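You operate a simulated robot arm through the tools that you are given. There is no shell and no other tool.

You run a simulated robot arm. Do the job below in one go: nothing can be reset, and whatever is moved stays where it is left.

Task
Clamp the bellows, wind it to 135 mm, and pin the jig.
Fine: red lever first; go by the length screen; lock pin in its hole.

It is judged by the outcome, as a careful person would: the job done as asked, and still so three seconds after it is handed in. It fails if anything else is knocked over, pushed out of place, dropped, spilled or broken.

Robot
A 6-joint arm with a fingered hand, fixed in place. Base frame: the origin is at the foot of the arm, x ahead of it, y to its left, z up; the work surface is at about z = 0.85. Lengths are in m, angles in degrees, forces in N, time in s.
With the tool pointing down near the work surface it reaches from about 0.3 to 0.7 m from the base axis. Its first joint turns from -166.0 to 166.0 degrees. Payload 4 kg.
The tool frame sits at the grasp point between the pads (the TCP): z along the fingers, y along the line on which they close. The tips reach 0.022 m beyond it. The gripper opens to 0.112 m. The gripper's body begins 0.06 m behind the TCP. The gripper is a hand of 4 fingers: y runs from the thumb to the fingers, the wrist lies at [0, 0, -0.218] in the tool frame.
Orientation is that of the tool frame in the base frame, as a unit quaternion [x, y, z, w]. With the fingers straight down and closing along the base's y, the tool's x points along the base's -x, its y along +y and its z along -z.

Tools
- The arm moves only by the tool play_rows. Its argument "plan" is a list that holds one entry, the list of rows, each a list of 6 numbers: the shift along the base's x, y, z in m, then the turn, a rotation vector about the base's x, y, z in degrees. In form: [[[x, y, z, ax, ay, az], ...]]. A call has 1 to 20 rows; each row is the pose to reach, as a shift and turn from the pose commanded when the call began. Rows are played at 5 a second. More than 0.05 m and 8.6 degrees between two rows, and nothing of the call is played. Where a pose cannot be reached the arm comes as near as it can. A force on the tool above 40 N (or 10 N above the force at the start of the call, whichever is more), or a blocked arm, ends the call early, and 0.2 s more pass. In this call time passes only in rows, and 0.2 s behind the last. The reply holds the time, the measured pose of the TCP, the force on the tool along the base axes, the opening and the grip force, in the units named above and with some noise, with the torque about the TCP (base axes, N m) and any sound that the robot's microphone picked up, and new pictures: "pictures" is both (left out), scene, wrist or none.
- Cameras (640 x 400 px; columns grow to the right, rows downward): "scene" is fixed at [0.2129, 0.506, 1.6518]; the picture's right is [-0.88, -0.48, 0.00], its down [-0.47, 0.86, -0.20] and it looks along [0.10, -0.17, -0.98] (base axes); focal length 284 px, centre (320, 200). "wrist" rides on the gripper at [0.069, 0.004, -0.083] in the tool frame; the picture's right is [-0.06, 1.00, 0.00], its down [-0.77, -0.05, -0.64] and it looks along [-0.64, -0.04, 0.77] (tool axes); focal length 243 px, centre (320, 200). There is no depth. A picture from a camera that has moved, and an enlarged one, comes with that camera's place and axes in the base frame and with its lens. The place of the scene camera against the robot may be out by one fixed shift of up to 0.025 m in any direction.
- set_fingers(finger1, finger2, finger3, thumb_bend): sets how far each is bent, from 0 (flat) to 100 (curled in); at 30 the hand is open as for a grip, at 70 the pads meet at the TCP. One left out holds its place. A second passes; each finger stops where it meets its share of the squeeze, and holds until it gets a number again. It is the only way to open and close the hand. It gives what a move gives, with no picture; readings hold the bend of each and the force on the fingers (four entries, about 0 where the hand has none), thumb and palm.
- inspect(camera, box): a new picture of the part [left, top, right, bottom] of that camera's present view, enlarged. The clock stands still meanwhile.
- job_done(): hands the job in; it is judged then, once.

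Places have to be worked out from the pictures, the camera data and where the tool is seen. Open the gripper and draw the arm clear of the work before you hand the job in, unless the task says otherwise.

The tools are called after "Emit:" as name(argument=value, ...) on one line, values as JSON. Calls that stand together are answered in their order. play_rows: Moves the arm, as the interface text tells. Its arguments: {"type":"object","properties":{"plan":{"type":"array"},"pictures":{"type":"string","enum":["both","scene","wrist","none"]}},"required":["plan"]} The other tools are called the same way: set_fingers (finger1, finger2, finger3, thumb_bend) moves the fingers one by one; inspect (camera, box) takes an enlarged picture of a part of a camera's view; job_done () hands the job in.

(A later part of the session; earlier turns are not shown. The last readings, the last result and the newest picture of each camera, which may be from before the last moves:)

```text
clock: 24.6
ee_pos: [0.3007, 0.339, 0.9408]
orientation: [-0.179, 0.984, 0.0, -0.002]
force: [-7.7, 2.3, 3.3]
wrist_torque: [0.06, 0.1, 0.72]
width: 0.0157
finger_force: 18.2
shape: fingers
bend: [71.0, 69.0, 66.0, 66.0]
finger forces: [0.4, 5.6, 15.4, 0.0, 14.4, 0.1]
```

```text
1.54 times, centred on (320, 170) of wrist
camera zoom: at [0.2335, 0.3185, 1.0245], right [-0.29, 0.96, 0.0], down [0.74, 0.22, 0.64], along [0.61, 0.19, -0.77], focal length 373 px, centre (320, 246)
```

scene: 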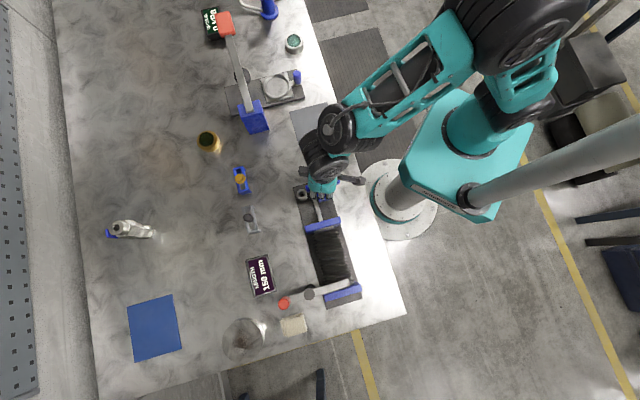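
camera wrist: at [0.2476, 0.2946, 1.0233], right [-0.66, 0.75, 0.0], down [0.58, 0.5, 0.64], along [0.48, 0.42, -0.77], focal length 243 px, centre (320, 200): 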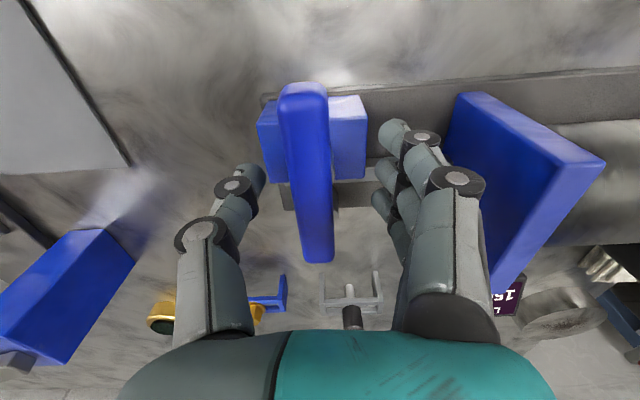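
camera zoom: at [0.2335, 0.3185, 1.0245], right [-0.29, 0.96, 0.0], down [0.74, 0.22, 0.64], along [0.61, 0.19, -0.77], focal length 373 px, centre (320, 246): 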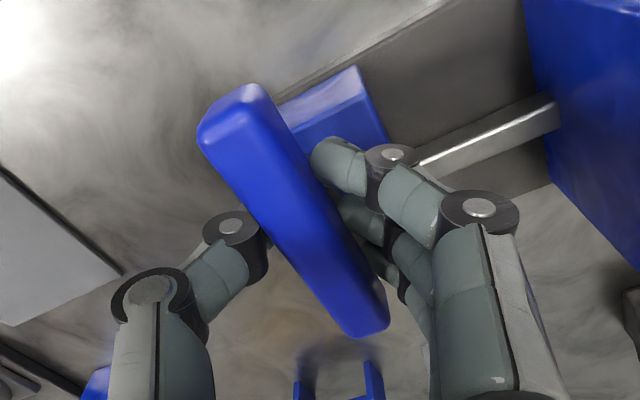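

The screen still reads 150 and the bar stayed put while the hand turned over it (0.72 N·m), so clockwise is blocked. I turn back and go counter-clockwise.

Emit:
play_rows(plan=[[[0, 0, 0, 0, 0, 6], [0, 0, 0, 0, 0, 12], [0, 0, 0, 0, 0, 18], [0, 0, 0, 0, 0, 24], [0, 0, 0, 0, 0, 30], [0, 0, 0, 0, 0, 36], [0, 0, 0, 0, 0, 42], [0, 0, 0, 0, 0, 48]]], pictures="both")

Emit:
inspect(camera="scene", box=[240, 250, 285, 300])

```text
clock: 26.4
ee_pos: [0.3012, 0.3371, 0.9409]
orientation: [-0.564, 0.826, -0.001, -0.001]
force: [-6.7, 3.4, 4.8]
wrist_torque: [-0.02, 0.13, -0.15]
width: 0.018
finger_force: 13.1
shape: fingers
bend: [71.0, 69.0, 67.0, 68.0]
finger forces: [4.8, 6.9, 5.2, 0.0, 9.1, 0.0]
camera wrist: at [0.2716, 0.2745, 1.0244], right [-0.91, 0.42, 0.0], down [0.32, 0.7, 0.64], along [0.27, 0.58, -0.77], focal length 243 px, centre (320, 200)
```

scene: 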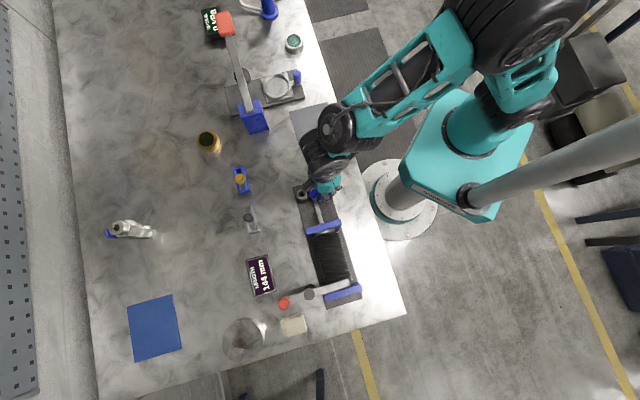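
wrist: 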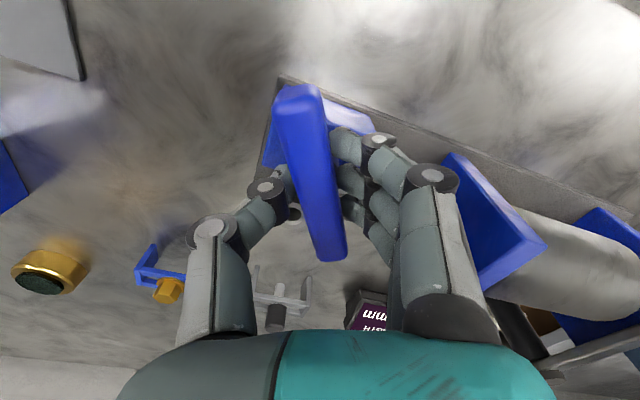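

```text
8.00 times, centred on (262, 275) of scene
camera zoom: at [0.2129, 0.506, 1.6518], right [-0.88, -0.48, 0.0], down [-0.47, 0.86, -0.2], along [0.1, -0.17, -0.98], focal length 2270 px, centre (780, -400)
```

zoom: 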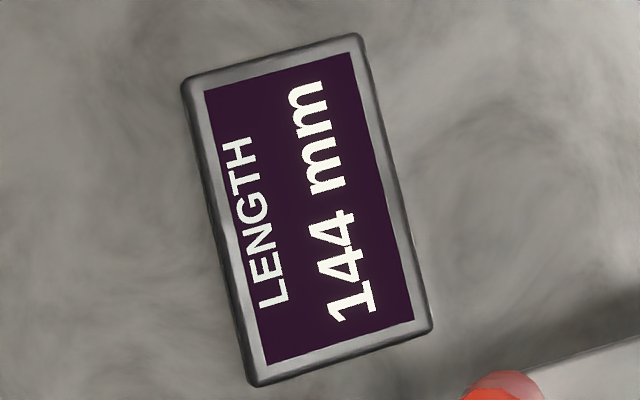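

Counter-clockwise works: the screen reads 144 mm after ≈29° of bar turn (≈0.2 mm per degree), so ≈43° remain. I turn 30° more and read again.

Emit:
play_rows(plan=[[[0, 0, 0, 0, 0, 6], [0, 0, 0, 0, 0, 12], [0, 0, 0, 0, 0, 18], [0, 0, 0, 0, 0, 24], [0, 0, 0, 0, 0, 30]]], pictures="both")

Emit:
inspect(camera="scene", box=[240, 250, 285, 300])

```text
clock: 27.6
ee_pos: [0.3012, 0.3367, 0.9419]
orientation: [0.759, -0.651, 0.001, 0.0]
force: [-6.4, -0.3, 1.3]
wrist_torque: [-0.09, 0.07, -0.12]
width: 0.0182
finger_force: 11.4
shape: fingers
bend: [71.0, 69.0, 67.0, 68.0]
finger forces: [4.4, 5.0, 4.5, 0.0, 7.6, 0.0]
camera wrist: at [0.307, 0.2682, 1.025], right [-1.0, -0.09, 0.0], down [-0.07, 0.77, 0.64], along [-0.06, 0.64, -0.77], focal length 243 px, centre (320, 200)
```

scene: 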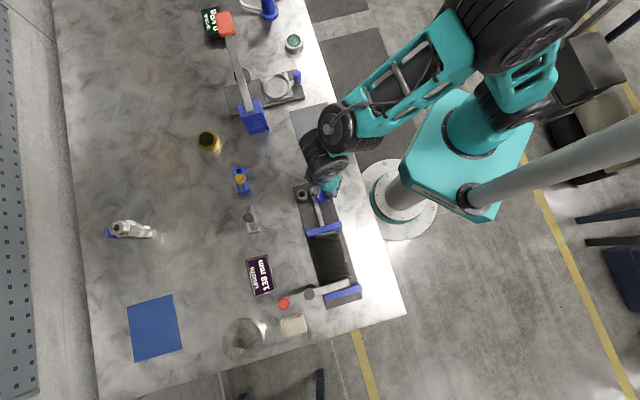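
wrist: 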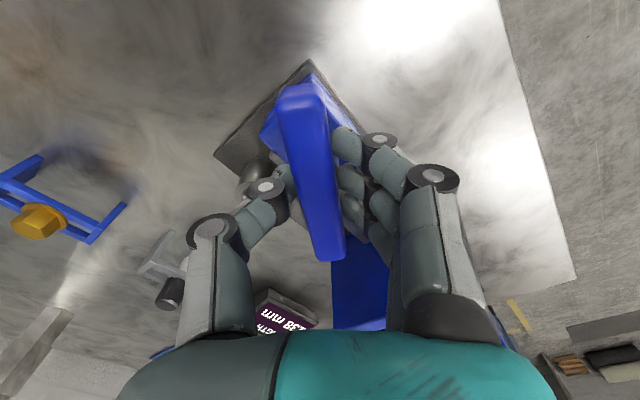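

```text
8.00 times, centred on (262, 275) of scene
camera zoom: at [0.2129, 0.506, 1.6518], right [-0.88, -0.48, 0.0], down [-0.47, 0.86, -0.2], along [0.1, -0.17, -0.98], focal length 2270 px, centre (780, -400)
```

zoom: 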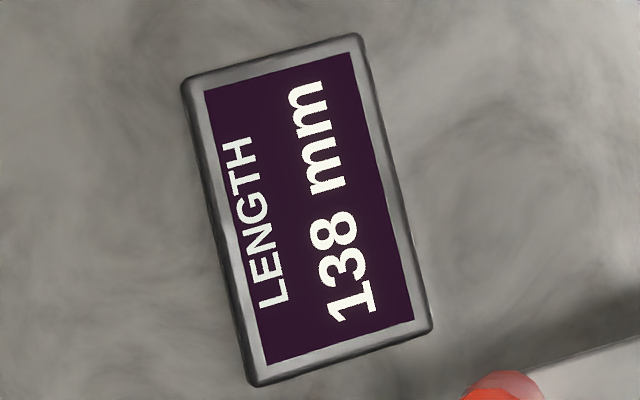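

138 mm; 30° gave 6 mm. About 15° more: I turn 12° first, then finish in small steps.

Emit:
play_rows(plan=[[[0, 0, 0, 0, 0, 4], [0, 0, 0, 0, 0, 8], [0, 0, 0, 0, 0, 12]]], pictures="none")

Emit:
inspect(camera="scene", box=[240, 250, 285, 300])

```text
clock: 28.4
ee_pos: [0.3028, 0.3382, 0.9426]
orientation: [0.823, -0.568, 0.001, 0.0]
force: [-8.9, -1.6, 3.9]
wrist_torque: [-0.05, 0.1, -0.16]
width: 0.0188
finger_force: 11.6
shape: fingers
bend: [70.0, 69.0, 67.0, 68.0]
finger forces: [5.7, 6.1, 4.6, 0.0, 7.7, 0.0]
```

```text
8.00 times, centred on (262, 275) of scene
camera zoom: at [0.2129, 0.506, 1.6518], right [-0.88, -0.48, 0.0], down [-0.47, 0.86, -0.2], along [0.1, -0.17, -0.98], focal length 2270 px, centre (780, -400)
```

zoom: 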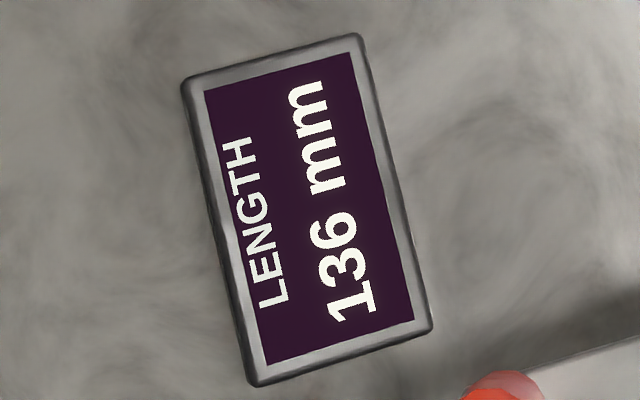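

Reads 136 mm. I nudge 2° at a time to find where it flips to 135.

Emit:
play_rows(plan=[[[0, 0, 0, 0, 0, 2]]], pictures="none")

Emit:
inspect(camera="scene", box=[240, 250, 285, 300])

```text
clock: 28.8
ee_pos: [0.3021, 0.3378, 0.9425]
orientation: [0.833, -0.554, 0.0, 0.001]
force: [-7.9, 0.6, 3.9]
wrist_torque: [-0.05, 0.08, -0.13]
width: 0.0188
finger_force: 11.8
shape: fingers
bend: [70.0, 69.0, 67.0, 68.0]
finger forces: [5.1, 6.1, 4.4, 0.1, 8.0, 0.0]
```

```text
8.00 times, centred on (262, 275) of scene
camera zoom: at [0.2129, 0.506, 1.6518], right [-0.88, -0.48, 0.0], down [-0.47, 0.86, -0.2], along [0.1, -0.17, -0.98], focal length 2270 px, centre (780, -400)
```

zoom: 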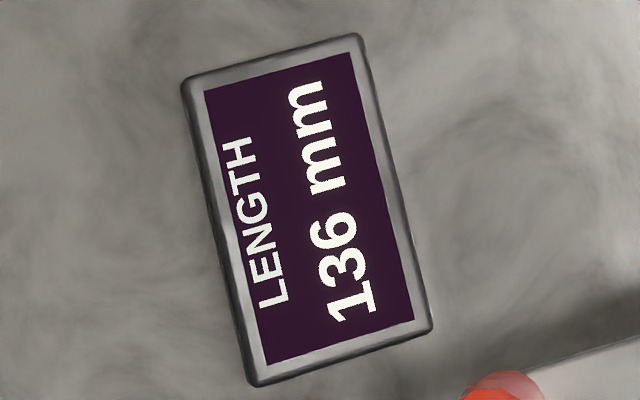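

Still 136; another 2°.

Emit:
play_rows(plan=[[[0, 0, 0, 0, 0, 2]]], pictures="none")

Emit:
inspect(camera="scene", box=[240, 250, 285, 300])

```text
clock: 29.2
ee_pos: [0.3023, 0.3361, 0.9413]
orientation: [0.842, -0.539, 0.002, 0.001]
force: [-11.9, -2.7, 9.8]
wrist_torque: [-0.15, 0.18, -0.13]
width: 0.0188
finger_force: 14.8
shape: fingers
bend: [70.0, 69.0, 67.0, 68.0]
finger forces: [6.3, 8.5, 5.6, 0.1, 8.6, 0.0]
```

```text
8.00 times, centred on (262, 275) of scene
camera zoom: at [0.2129, 0.506, 1.6518], right [-0.88, -0.48, 0.0], down [-0.47, 0.86, -0.2], along [0.1, -0.17, -0.98], focal length 2270 px, centre (780, -400)
```

zoom: 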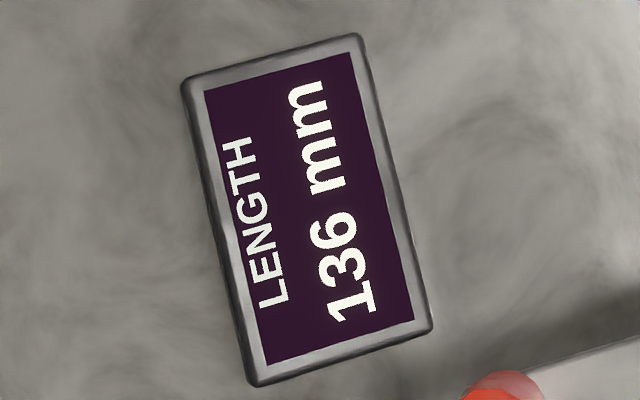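

Still 136 with forces slightly up; one more 2° step.

Emit:
play_rows(plan=[[[0, 0, 0, 0, 0, 2]]], pictures="wrist")

Emit:
inspect(camera="scene", box=[240, 250, 285, 300])

```text
clock: 29.6
ee_pos: [0.3024, 0.3382, 0.9419]
orientation: [0.851, -0.525, 0.002, 0.0]
force: [-11.2, -2.6, 10.4]
wrist_torque: [-0.14, 0.19, -0.11]
width: 0.0189
finger_force: 14.9
shape: fingers
bend: [70.0, 69.0, 67.0, 68.0]
finger forces: [6.4, 8.8, 5.6, 0.0, 8.8, 0.0]
camera wrist: at [0.3287, 0.2738, 1.0248], right [-0.92, -0.39, 0.0], down [-0.3, 0.71, 0.64], along [-0.25, 0.59, -0.77], focal length 243 px, centre (320, 200)
```

wrist: 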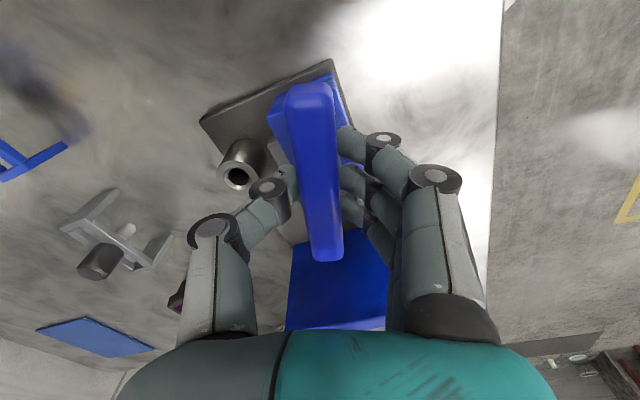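

```text
8.00 times, centred on (262, 275) of scene
camera zoom: at [0.2129, 0.506, 1.6518], right [-0.88, -0.48, 0.0], down [-0.47, 0.86, -0.2], along [0.1, -0.17, -0.98], focal length 2270 px, centre (780, -400)
```

zoom: 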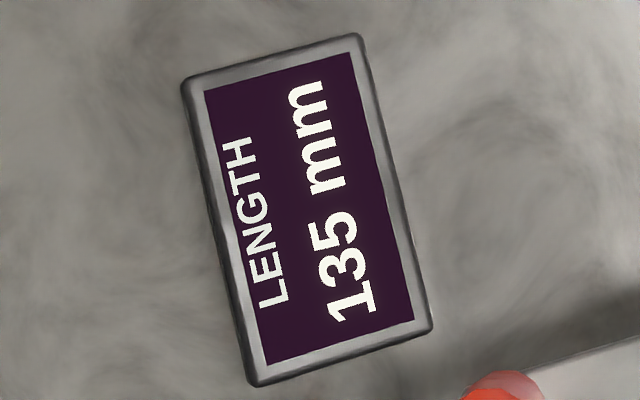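

It flipped to 135; I add 2° so it is centred on 135.0 rather than on the 135.5 edge.

Emit:
play_rows(plan=[[[0, 0, 0, 0, 0, 1.8]]], pictures="none")

Emit:
inspect(camera="scene", box=[240, 250, 285, 300])

```text
clock: 30.0
ee_pos: [0.3009, 0.3362, 0.9418]
orientation: [0.859, -0.511, 0.001, 0.001]
force: [-7.7, -3.3, 8.5]
wrist_torque: [-0.1, 0.11, -0.18]
width: 0.0189
finger_force: 14.2
shape: fingers
bend: [70.0, 69.0, 67.0, 68.0]
finger forces: [5.7, 7.6, 4.8, 0.0, 9.1, 0.1]
```

```text
8.00 times, centred on (262, 275) of scene
camera zoom: at [0.2129, 0.506, 1.6518], right [-0.88, -0.48, 0.0], down [-0.47, 0.86, -0.2], along [0.1, -0.17, -0.98], focal length 2270 px, centre (780, -400)
```

zoom: 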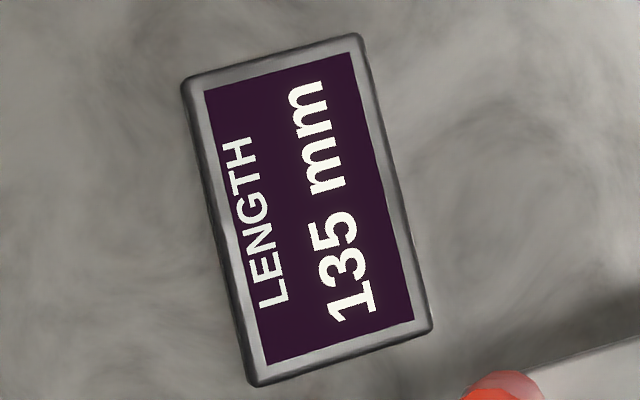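

135 mm with the bar near ≈120°, well clear of the pin bush. I open the fingers and check the reading holds.

Emit:
set_fingers(finger1=50, finger2=50, finger3=50, thumb_bend=50)

Emit:
inspect(camera="scene", box=[240, 250, 285, 300])

Emit:
inspect(camera="wrist", box=[160, 40, 480, 300])

```text
clock: 31.0
ee_pos: [0.3017, 0.3382, 0.9426]
orientation: [0.859, -0.512, 0.003, 0.0]
force: [-0.3, 0.5, 0.9]
wrist_torque: [0.02, -0.05, -0.01]
width: 0.0568
finger_force: 0.0
shape: fingers
bend: [50.0, 50.0, 50.0, 50.0]
finger forces: [0.0, 0.0, 0.0, 0.1, 0.0, 0.0]
```

```text
8.00 times, centred on (262, 275) of scene
camera zoom: at [0.2129, 0.506, 1.6518], right [-0.88, -0.48, 0.0], down [-0.47, 0.86, -0.2], along [0.1, -0.17, -0.98], focal length 2270 px, centre (780, -400)
```

zoom: 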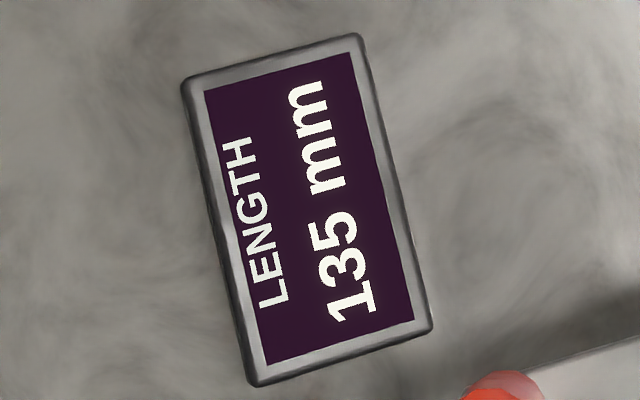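

```text
1.54 times, centred on (320, 170) of wrist
camera zoom: at [0.3305, 0.2749, 1.0248], right [-0.91, -0.42, 0.0], down [-0.32, 0.7, 0.64], along [-0.27, 0.58, -0.77], focal length 373 px, centre (320, 246)
```

zoom: 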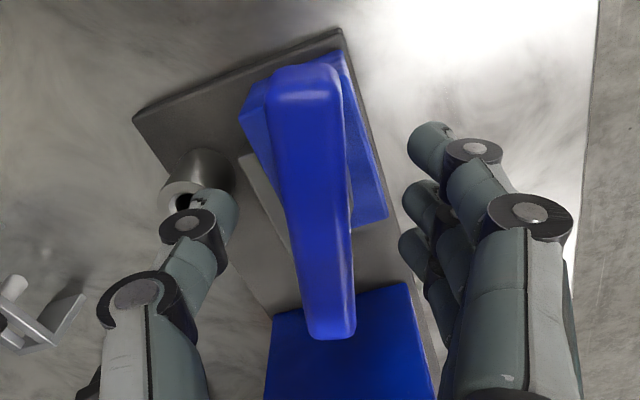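

Reading holds at 135 after release. I lift straight off the handle and travel toward the steel pin for a close look.

Emit:
play_rows(plan=[[[0, 0, 0.025, 0, 0, 0], [0, 0, 0.055, 0, 0, 0], [0, 0, 0.085, 0, 0, 0], [0.009, 0.011, 0.1, 0, 0, -7.6], [0.018, 0.022, 0.108, 0, 0, -15.2], [0.027, 0.033, 0.108, 0, 0, -22.8], [0.036, 0.044, 0.108, 0, 0, -30.4], [0.045, 0.055, 0.108, 0, 0, -38], [0.054, 0.066, 0.108, 0, 0, -45.6], [0.063, 0.077, 0.108, 0, 0, -53.2], [0.072, 0.088, 0.108, 0, 0, -60.8], [0.083, 0.102, 0.108, 0, 0, -68.4]]], pictures="both")

Emit:
inspect(camera="wrist", box=[200, 50, 440, 210])

Emit:
inspect(camera="scene", box=[240, 160, 370, 300])

```text
clock: 33.6
ee_pos: [0.3856, 0.4411, 1.0494]
orientation: [-0.423, 0.906, 0.001, -0.001]
force: [0.0, -0.6, 0.0]
wrist_torque: [0.0, 0.02, 0.0]
width: 0.0568
finger_force: 0.1
shape: fingers
bend: [50.0, 50.0, 50.0, 50.0]
finger forces: [0.0, 0.1, 0.1, 0.0, 0.0, 0.0]
camera wrist: at [0.3363, 0.3908, 1.1323], right [-0.72, 0.69, 0.0], down [0.53, 0.56, 0.64], along [0.44, 0.46, -0.77], focal length 243 px, centre (320, 200)
```

scene: 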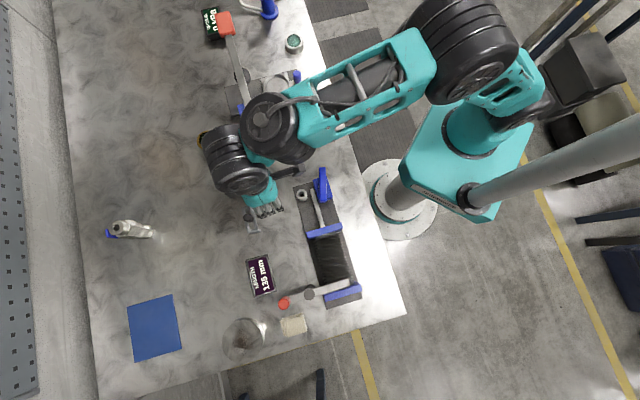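
wrist: 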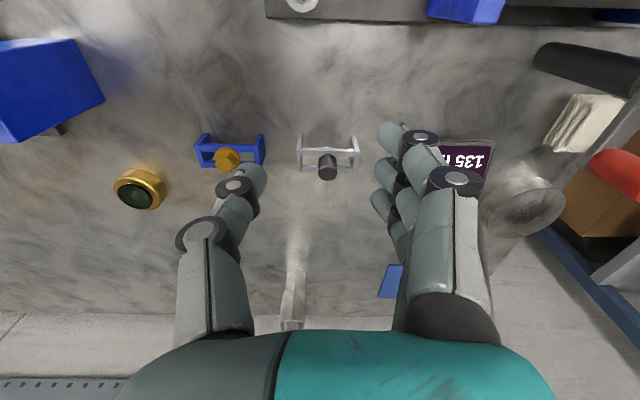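

```text
2.50 times, centred on (320, 130) of wrist
camera zoom: at [0.3363, 0.3908, 1.1323], right [-0.72, 0.69, 0.0], down [0.53, 0.56, 0.64], along [0.44, 0.46, -0.77], focal length 606 px, centre (320, 375)
```

zoom: 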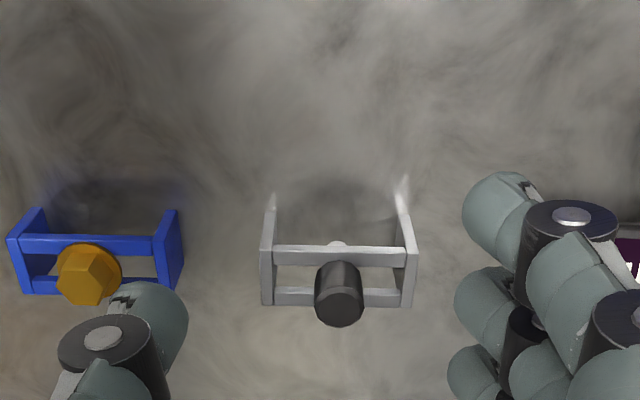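

```text
2.86 times, centred on (305, 230) of scene
camera zoom: at [0.2129, 0.506, 1.6518], right [-0.88, -0.48, 0.0], down [-0.47, 0.86, -0.2], along [0.1, -0.17, -0.98], focal length 810 px, centre (363, 114)
```

zoom: 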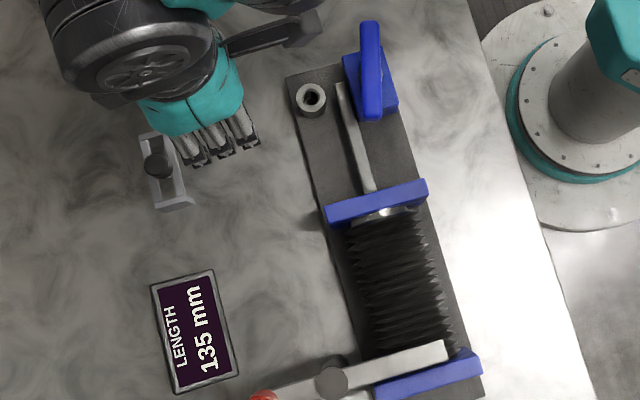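

Screen shows 135 mm and the handle bar is clear of the bush. The pin knob is near (0.433, 0.502, ~0.91); I hover right above it to pin its position down.

Emit:
play_rows(plan=[[[0.015, 0.019, -0.02, 0, 0, 0], [0.03, 0.038, -0.04, 0, 0, 0], [0.0465, 0.059, -0.06, 0, 0, 0], [0.0465, 0.059, -0.079, 0, 0, 0]]], pictures="wrist")

Emit:
inspect(camera="wrist", box=[200, 50, 440, 210])

```text
clock: 34.6
ee_pos: [0.4302, 0.4991, 0.9695]
orientation: [-0.423, 0.906, 0.0, -0.001]
force: [0.4, 0.6, 0.2]
wrist_torque: [-0.02, -0.01, -0.07]
width: 0.0567
finger_force: 0.1
shape: fingers
bend: [50.0, 50.0, 50.0, 50.0]
finger forces: [0.1, 0.1, 0.2, 0.0, 0.0, 0.0]
camera wrist: at [0.3822, 0.448, 1.0529], right [-0.72, 0.69, 0.0], down [0.53, 0.56, 0.64], along [0.44, 0.46, -0.77], focal length 243 px, centre (320, 200)
```

wrist: 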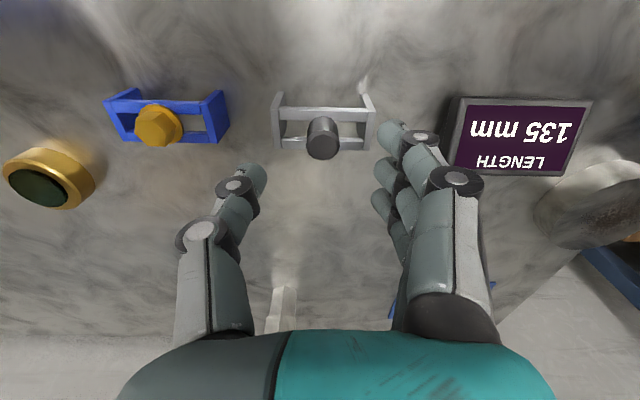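

```text
2.50 times, centred on (320, 130) of wrist
camera zoom: at [0.3822, 0.448, 1.0529], right [-0.72, 0.69, 0.0], down [0.53, 0.56, 0.64], along [0.44, 0.46, -0.77], focal length 606 px, centre (320, 375)
```

zoom: 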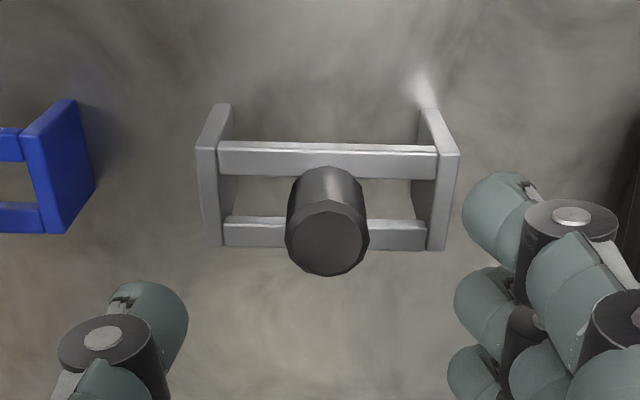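

The pin knob is right under the TCP at ≈(0.429, 0.4995), top z≈0.916, ≈20 mm across, resting on rails at ≈0.883. I turn the hand so it will close across the rails (fingers on the far side), which also suits the bush later.

Emit:
play_rows(plan=[[[0, 0, 0.005, 0, 0, -8.2], [0, 0, 0.01, 0, 0, -16.4], [0, 0, 0.01, 0, 0, -24.6], [0, 0, 0.01, 0, 0, -32.8], [0, 0, 0.01, 0, 0, -41], [0, 0, 0.01, 0, 0, -49.2], [0, 0, 0.01, 0, 0, -57.4], [0, 0, 0.01, 0, 0, -65.6], [0, 0, 0.01, 0, 0, -73.8], [0, 0, 0.01, 0, 0, -82], [0, 0, 0.005, 0, 0, -90]]], pictures="both")

Emit:
inspect(camera="wrist", box=[200, 50, 440, 210])

```text
clock: 37.0
ee_pos: [0.4315, 0.4981, 0.9756]
orientation: [0.342, 0.94, 0.001, -0.002]
force: [0.5, -0.5, 0.4]
wrist_torque: [0.02, -0.01, 0.03]
width: 0.0568
finger_force: 0.0
shape: fingers
bend: [50.0, 50.0, 50.0, 50.0]
finger forces: [0.1, 0.1, 0.1, 0.0, 0.1, 0.1]
camera wrist: at [0.3812, 0.5458, 1.0586], right [0.69, 0.72, 0.0], down [0.56, -0.53, 0.64], along [0.46, -0.44, -0.77], focal length 243 px, centre (320, 200)
```

scene: 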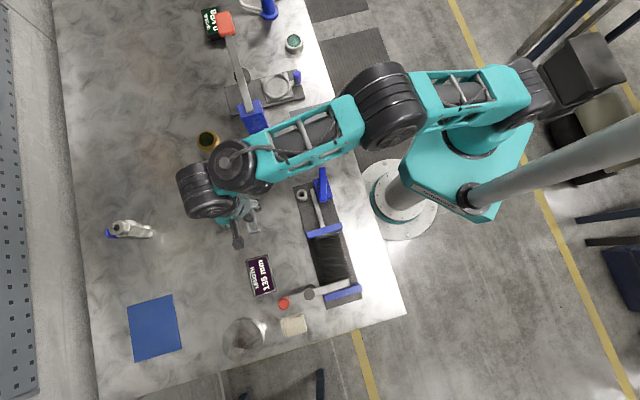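
wrist: 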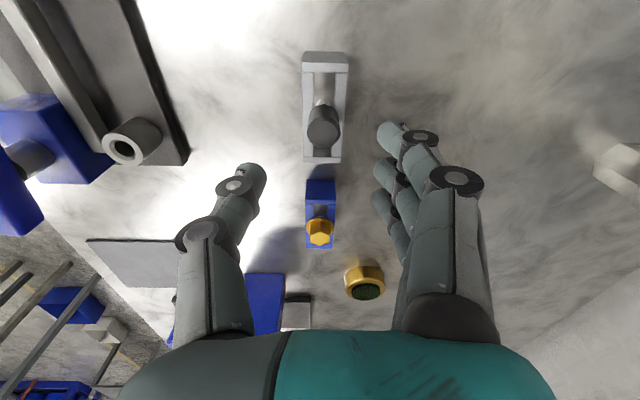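

```text
2.50 times, centred on (320, 130) of wrist
camera zoom: at [0.3812, 0.5458, 1.0586], right [0.69, 0.72, 0.0], down [0.56, -0.53, 0.64], along [0.46, -0.44, -0.77], focal length 606 px, centre (320, 375)
```

zoom: 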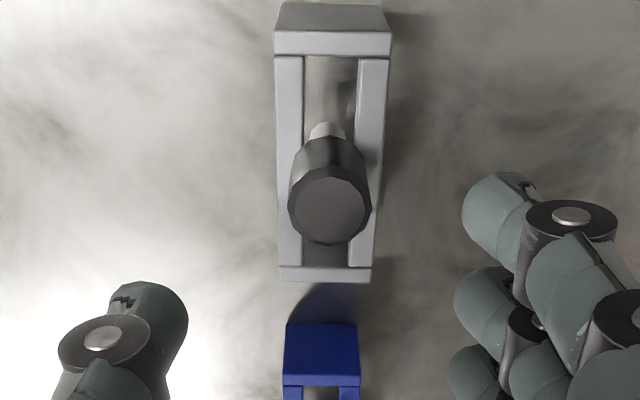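

Reachable, and from two views the knob is at (0.431, 0.502), top z≈0.911. I shift ≈4 mm in y and lower so the middle finger and thumb straddle the knob, tips above the rails.

Emit:
play_rows(plan=[[[-0.0005, 0.0037, -0.02, 0, 0, 0], [-0.0005, 0.0037, -0.04, 0, 0, 0], [-0.0005, 0.0037, -0.055, 0, 0, 0], [-0.0005, 0.0037, -0.063, 0, 0, 0]]], pictures="wrist")

Emit:
inspect(camera="wrist", box=[200, 80, 440, 260])

```text
clock: 38.0
ee_pos: [0.4296, 0.5021, 0.9126]
orientation: [0.342, 0.94, 0.001, -0.002]
force: [-0.5, -0.4, -0.6]
wrist_torque: [-0.01, 0.02, -0.04]
width: 0.0565
finger_force: 0.1
shape: fingers
bend: [50.0, 50.0, 50.0, 50.0]
finger forces: [0.1, 0.0, 0.1, 0.0, 0.0, 0.1]
camera wrist: at [0.379, 0.55, 0.9952], right [0.69, 0.72, 0.0], down [0.56, -0.53, 0.64], along [0.46, -0.44, -0.77], focal length 243 px, centre (320, 200)
```

wrist: 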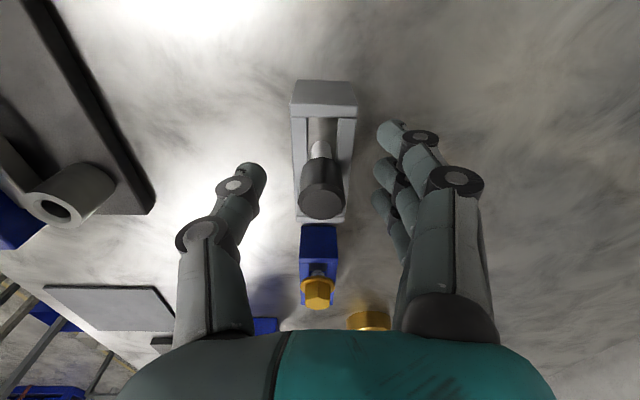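

```text
2.22 times, centred on (320, 170) of wrist
camera zoom: at [0.379, 0.55, 0.9952], right [0.69, 0.72, 0.0], down [0.56, -0.53, 0.64], along [0.46, -0.44, -0.77], focal length 539 px, centre (320, 267)
```

zoom: 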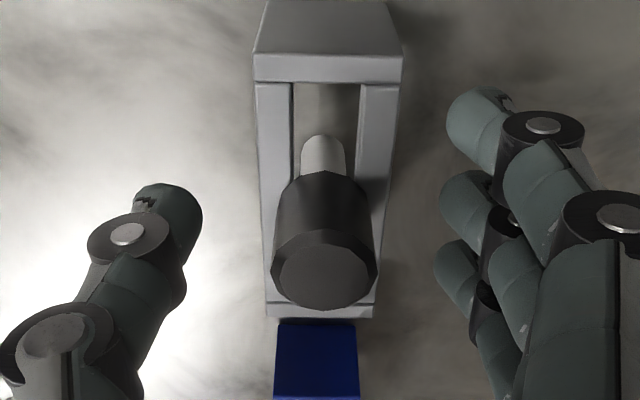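

The knob top is exactly at the grasp point. I close the middle finger and thumb on it, leaving the outer fingers open.

Emit:
set_fingers(finger2=75, thumb_bend=75)

Emit:
inspect(camera="wrist", box=[200, 80, 440, 260])

```text
clock: 39.0
ee_pos: [0.4289, 0.5014, 0.9136]
orientation: [0.342, 0.94, 0.001, -0.002]
force: [-3.1, -2.5, 1.4]
wrist_torque: [0.0, -0.03, -0.06]
width: 0.0381
finger_force: 13.4
shape: fingers
bend: [50.0, 69.0, 50.0, 68.0]
finger forces: [0.0, 11.7, 0.1, 0.0, 14.1, 0.0]
```

```text
2.22 times, centred on (320, 170) of wrist
camera zoom: at [0.3789, 0.5499, 0.9953], right [0.69, 0.72, 0.0], down [0.56, -0.53, 0.64], along [0.46, -0.44, -0.77], focal length 539 px, centre (320, 267)
```

zoom: 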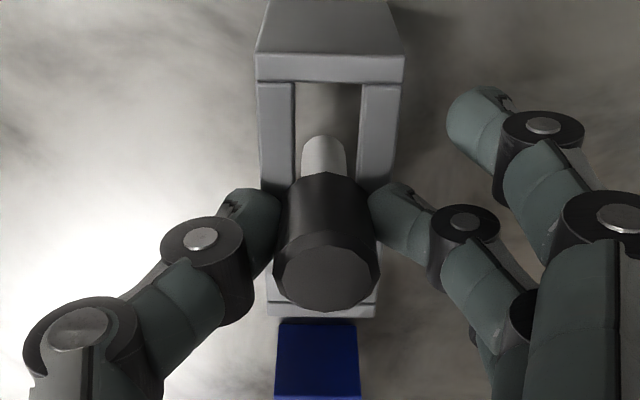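

Gripped with ≈12–14 N. I lift straight up and check the pin comes with it.

Emit:
play_rows(plan=[[[0, 0, 0.015, 0, 0, 0], [0, 0, 0.03, 0, 0, 0], [0, 0, 0.05, 0, 0, 0], [0, 0, 0.07, 0, 0, 0], [0, 0, 0.09, 0, 0, 0]]], pictures="both")

Emit:
inspect(camera="wrist", box=[200, 50, 440, 230])

```text
clock: 40.2
ee_pos: [0.4294, 0.5024, 1.0023]
orientation: [0.341, 0.94, 0.001, -0.002]
force: [0.2, 0.3, 0.8]
wrist_torque: [0.03, 0.02, -0.04]
width: 0.0366
finger_force: 8.8
shape: fingers
bend: [50.0, 69.0, 50.0, 68.0]
finger forces: [0.1, 9.3, 0.0, 0.0, 9.1, 0.1]
camera wrist: at [0.3791, 0.5495, 1.0848], right [0.69, 0.72, 0.0], down [0.56, -0.53, 0.64], along [0.46, -0.44, -0.77], focal length 243 px, centre (320, 200)
```

scene: 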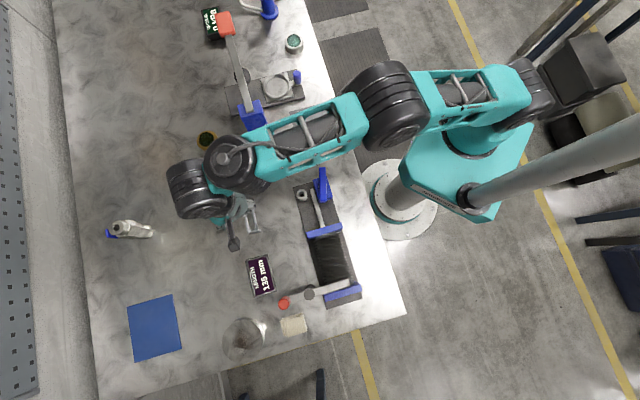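
wrist: 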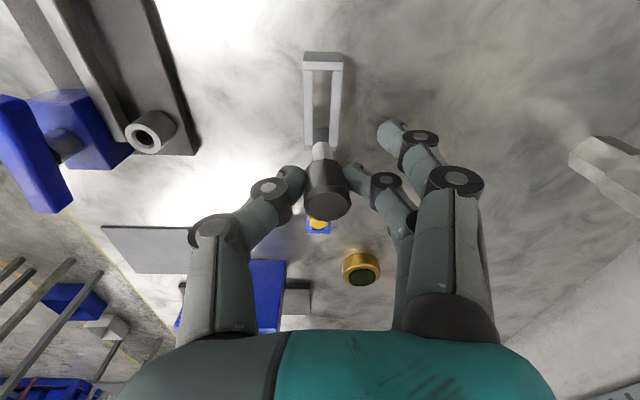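

```text
2.22 times, centred on (320, 140) of wrist
camera zoom: at [0.3791, 0.5495, 1.0848], right [0.69, 0.72, 0.0], down [0.56, -0.53, 0.64], along [0.46, -0.44, -0.77], focal length 539 px, centre (320, 333)
```

zoom: 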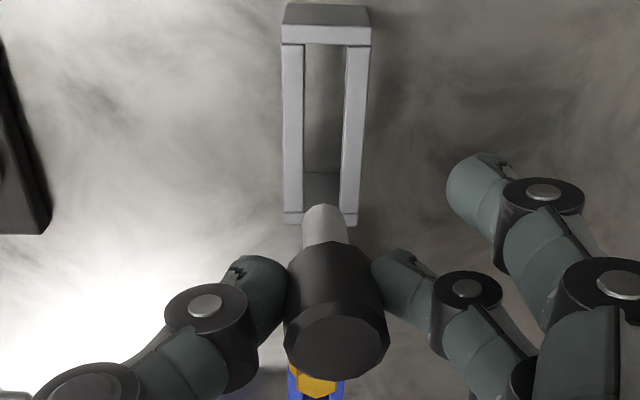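

The pin is up in the hand, hanging with a slight lean (≈2–3°). The bush mouth triangulates to ≈(0.343, 0.380, 0.889); to keep the thumb clear of the handle bar I turn to yaw 0 and hover high over the bush.

Emit:
play_rows(plan=[[[-0.012, -0.018, 0, 0, 0, 6], [-0.024, -0.036, 0, 0, 0, 12], [-0.036, -0.054, 0, 0, 0, 18], [-0.048, -0.072, 0, 0, 0, 24], [-0.06, -0.09, 0, 0, 0, 30], [-0.073, -0.108, 0, 0, 0, 36], [-0.0864, -0.1254, 0, 0, 0, 40]]], pictures="both")

Emit:
inspect(camera="wrist", box=[200, 30, 440, 230])

```text
clock: 41.8
ee_pos: [0.3428, 0.3775, 1.0023]
orientation: [-0.002, 1.0, 0.0, -0.002]
force: [-1.3, 0.2, -0.3]
wrist_torque: [0.01, -0.03, -0.01]
width: 0.0364
finger_force: 9.5
shape: fingers
bend: [50.0, 69.0, 50.0, 68.0]
finger forces: [0.0, 9.3, 0.1, 0.1, 8.8, 0.1]
camera wrist: at [0.2732, 0.3808, 1.0851], right [0.06, 1.0, 0.0], down [0.77, -0.05, 0.64], along [0.64, -0.04, -0.77], focal length 243 px, centre (320, 200)
```

scene: 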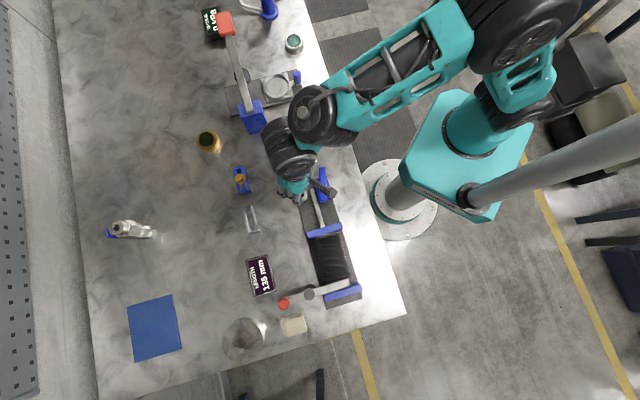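
wrist: 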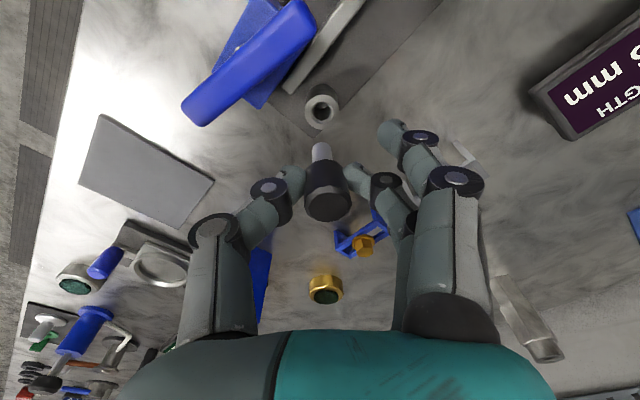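

```text
2.00 times, centred on (320, 130) of wrist
camera zoom: at [0.2732, 0.3808, 1.0851], right [0.06, 1.0, 0.0], down [0.77, -0.05, 0.64], along [0.64, -0.04, -0.77], focal length 485 px, centre (320, 340)
```

zoom: 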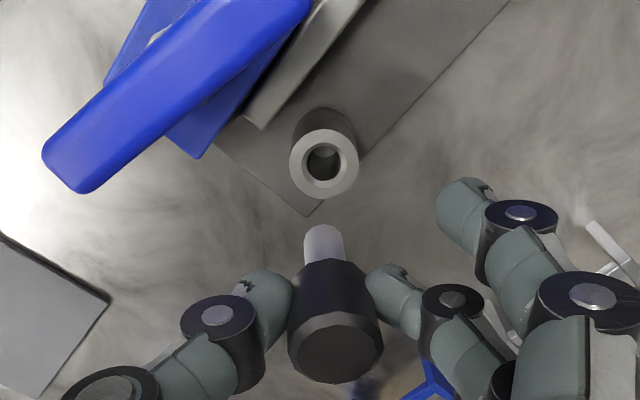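

Good view: the bush mouth is just below and the pin leans ≈2° (top toward +y). I straighten it with a 2° tilt, shift by (-0.6, -2) mm and lower until the tip is just above the mouth.

Emit:
play_rows(plan=[[[-0.0006, -0.002, -0.01, 2, 0, 0], [-0.0006, -0.002, -0.025, 2, 0, 0], [-0.0006, -0.002, -0.04, 2, 0, 0], [-0.0006, -0.002, -0.052, 2, 0, 0]]], pictures="wrist")

Emit:
inspect(camera="wrist", box=[220, 70, 420, 250])

```text
clock: 42.8
ee_pos: [0.3428, 0.3736, 0.9498]
orientation: [-0.001, 1.0, 0.017, -0.002]
force: [0.2, 0.7, -0.1]
wrist_torque: [0.05, -0.03, -0.01]
width: 0.0365
finger_force: 9.2
shape: fingers
bend: [50.0, 69.0, 50.0, 68.0]
finger forces: [0.0, 9.2, 0.0, 0.0, 8.7, 0.0]
camera wrist: at [0.2728, 0.3756, 1.033], right [0.06, 1.0, 0.03], down [0.77, -0.07, 0.64], along [0.64, -0.01, -0.77], focal length 243 px, centre (320, 200)
```

wrist: 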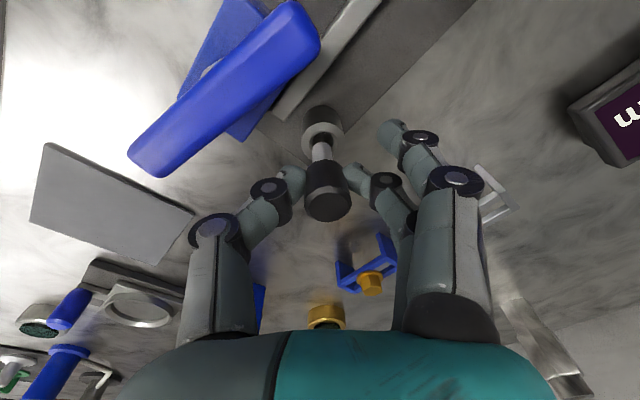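

```text
2.22 times, centred on (320, 160) of wrist
camera zoom: at [0.2728, 0.3756, 1.033], right [0.06, 1.0, 0.03], down [0.77, -0.07, 0.64], along [0.64, -0.01, -0.77], focal length 539 px, centre (320, 289)
```

zoom: 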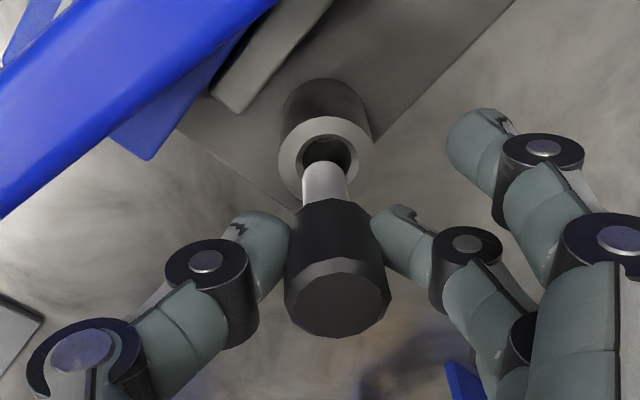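

The tip is within ≈1 mm of the bush axis and upright. I shift 1.2 mm in +y and lower gently so the tip enters.

Emit:
play_rows(plan=[[[-0.0004, 0.0012, -0.004, 0, 0, 0], [-0.0004, 0.0012, -0.008, 0, 0, 0], [-0.0004, 0.0012, -0.012, 0, 0, 0], [-0.0004, 0.0012, -0.016, 0, 0, 0], [-0.0004, 0.0012, -0.02, 0, 0, 0]]], pictures="wrist")

Emit:
inspect(camera="wrist", box=[220, 70, 420, 250])

```text
clock: 44.0
ee_pos: [0.3428, 0.3757, 0.9293]
orientation: [-0.001, 1.0, 0.017, -0.001]
force: [-1.3, 0.0, -0.8]
wrist_torque: [-0.01, 0.05, 0.01]
width: 0.0365
finger_force: 9.5
shape: fingers
bend: [50.0, 69.0, 50.0, 68.0]
finger forces: [0.0, 9.3, 0.1, 0.0, 9.2, 0.0]
camera wrist: at [0.2738, 0.3776, 1.0127], right [0.06, 1.0, 0.03], down [0.77, -0.07, 0.64], along [0.64, -0.01, -0.77], focal length 243 px, centre (320, 200)
```

wrist: 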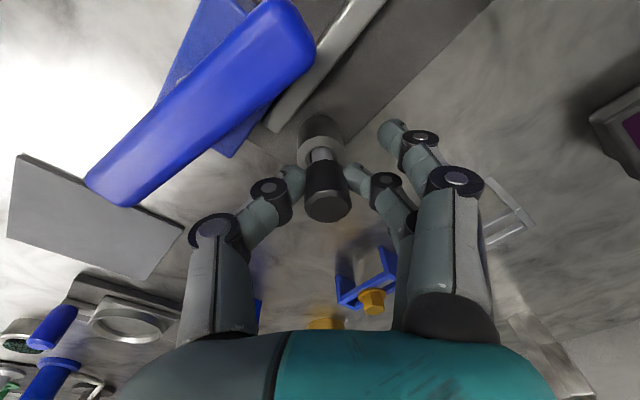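

```text
2.22 times, centred on (320, 160) of wrist
camera zoom: at [0.2738, 0.3776, 1.0127], right [0.06, 1.0, 0.03], down [0.77, -0.07, 0.64], along [0.64, -0.01, -0.77], focal length 539 px, centre (320, 289)
```

zoom: 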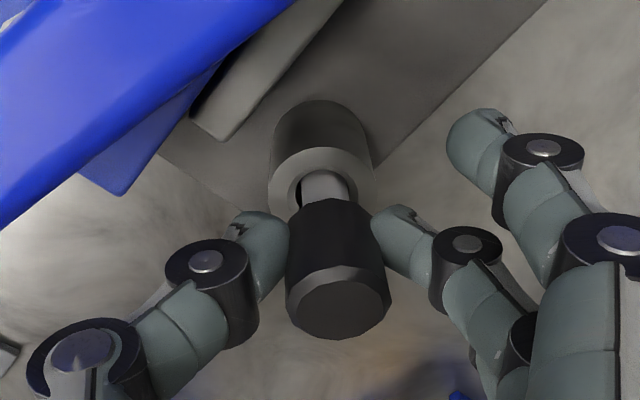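

The shank is inside the bore with no contact force, about 0.7 mm off centre in y. I correct that and keep lowering.

Emit:
play_rows(plan=[[[0, -0.0006, -0.003, 0, 0, 0], [0, -0.0007, -0.006, 0, 0, 0], [0, -0.0007, -0.009, 0, 0, 0], [0, -0.0007, -0.012, 0, 0, 0], [0, -0.0007, -0.0145, 0, 0, 0]]], pictures="wrist")

Emit:
inspect(camera="wrist", box=[220, 70, 420, 250])

```text
clock: 45.2
ee_pos: [0.3419, 0.3747, 0.916]
orientation: [-0.002, 1.0, 0.017, -0.002]
force: [-10.9, -5.9, 12.8]
wrist_torque: [0.04, 0.15, 0.07]
width: 0.0376
finger_force: 15.4
shape: fingers
bend: [50.0, 71.0, 50.0, 68.0]
finger forces: [0.0, 15.3, 0.1, 0.1, 15.1, 0.1]
camera wrist: at [0.2722, 0.3775, 0.9989], right [0.06, 1.0, 0.03], down [0.77, -0.07, 0.64], along [0.64, -0.01, -0.77], focal length 243 px, centre (320, 200)
```

wrist: 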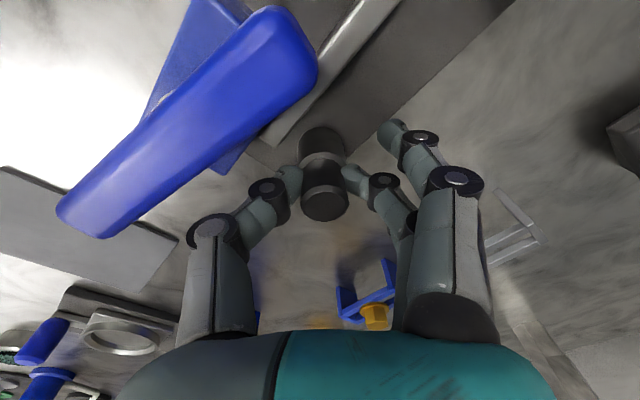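

```text
2.22 times, centred on (320, 160) of wrist
camera zoom: at [0.2722, 0.3775, 0.9989], right [0.06, 1.0, 0.03], down [0.77, -0.07, 0.64], along [0.64, -0.01, -0.77], focal length 539 px, centre (320, 289)
```

zoom: 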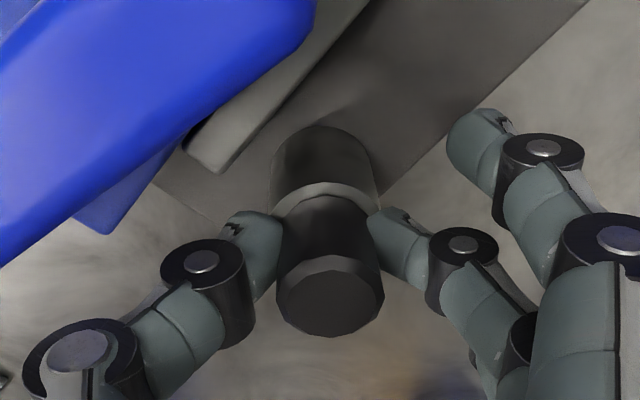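

The shank is out of sight in the bush, knob at the rim, with ≈13 N of upward push, so it has about bottomed out. I open the thumb and middle finger.

Emit:
set_fingers(finger2=50, thumb_bend=50)

Emit:
inspect(camera="wrist", box=[220, 70, 420, 250])

Emit:
inspect(camera="scene", box=[240, 160, 370, 310])

```text
clock: 46.2
ee_pos: [0.3421, 0.3772, 0.9151]
orientation: [-0.001, 1.0, 0.017, -0.002]
force: [0.1, 0.0, 0.3]
wrist_torque: [-0.01, -0.04, 0.03]
width: 0.0567
finger_force: 0.1
shape: fingers
bend: [50.0, 50.0, 50.0, 50.0]
finger forces: [0.0, 0.0, 0.0, 0.0, 0.1, 0.1]
```

```text
2.22 times, centred on (320, 160) of wrist
camera zoom: at [0.2731, 0.3777, 0.9982], right [0.06, 1.0, 0.03], down [0.77, -0.07, 0.64], along [0.64, -0.01, -0.77], focal length 539 px, centre (320, 289)
```

zoom: 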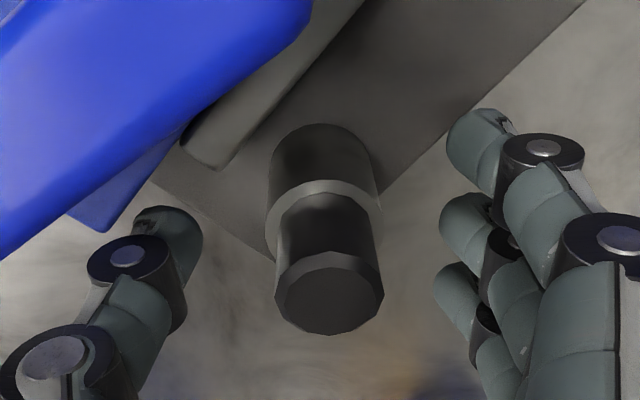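

```text
2.67 times, centred on (305, 235) of scene
camera zoom: at [0.2129, 0.506, 1.6518], right [-0.88, -0.48, 0.0], down [-0.47, 0.86, -0.2], along [0.1, -0.17, -0.98], focal length 756 px, centre (360, 107)
```

zoom: 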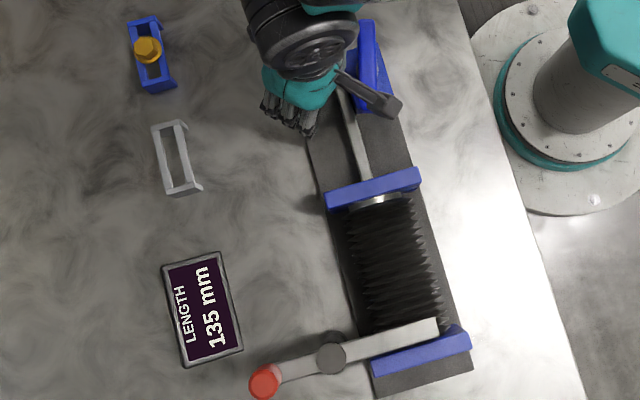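

Released: the knob sits on the bush rim and the screen still reads 135 mm. I lift the hand straight up and look at the pin from above.

Emit:
play_rows(plan=[[[0, 0, 0.015, 0, 0, 0], [0, 0, 0.035, 0, 0, 0], [0, 0, 0.06, -1, 0, 0], [0, 0, 0.09, -2, 0, 0], [-0.02, 0, 0.13, -2, 0, 0], [-0.05, 0, 0.16, -2, 0, 0]]], pictures="both")

Emit:
inspect(camera="wrist", box=[220, 60, 420, 220])

```text
clock: 47.6
ee_pos: [0.2934, 0.3758, 1.076]
orientation: [0.001, 1.0, 0.0, -0.002]
force: [-0.3, 0.1, 0.0]
wrist_torque: [0.04, 0.01, -0.01]
width: 0.0566
finger_force: 0.0
shape: fingers
bend: [50.0, 50.0, 50.0, 50.0]
finger forces: [0.1, 0.1, 0.0, 0.0, 0.0, 0.0]
camera wrist: at [0.223, 0.3804, 1.1585], right [0.06, 1.0, 0.0], down [0.77, -0.05, 0.64], along [0.64, -0.04, -0.77], focal length 243 px, centre (320, 200)
```

scene: 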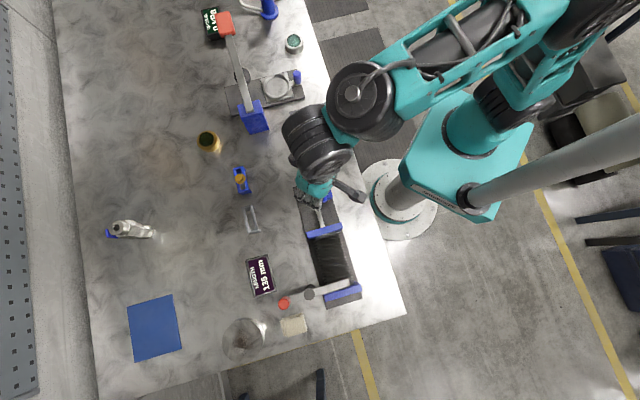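
wrist: 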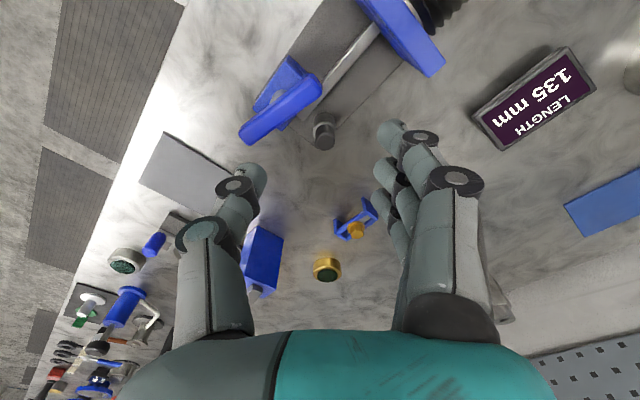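

```text
2.50 times, centred on (320, 140) of wrist
camera zoom: at [0.223, 0.3804, 1.1585], right [0.06, 1.0, 0.0], down [0.77, -0.05, 0.64], along [0.64, -0.04, -0.77], focal length 606 px, centre (320, 350)
```

zoom: 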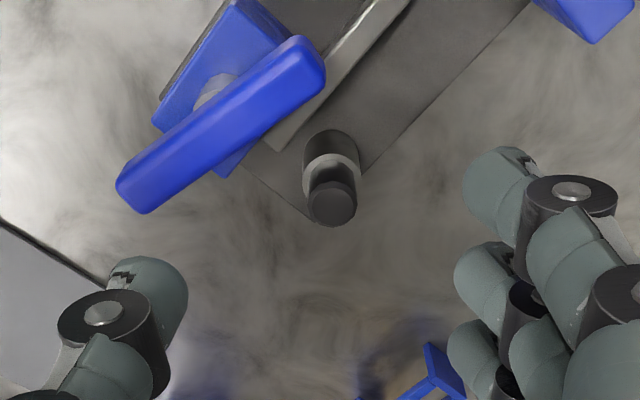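

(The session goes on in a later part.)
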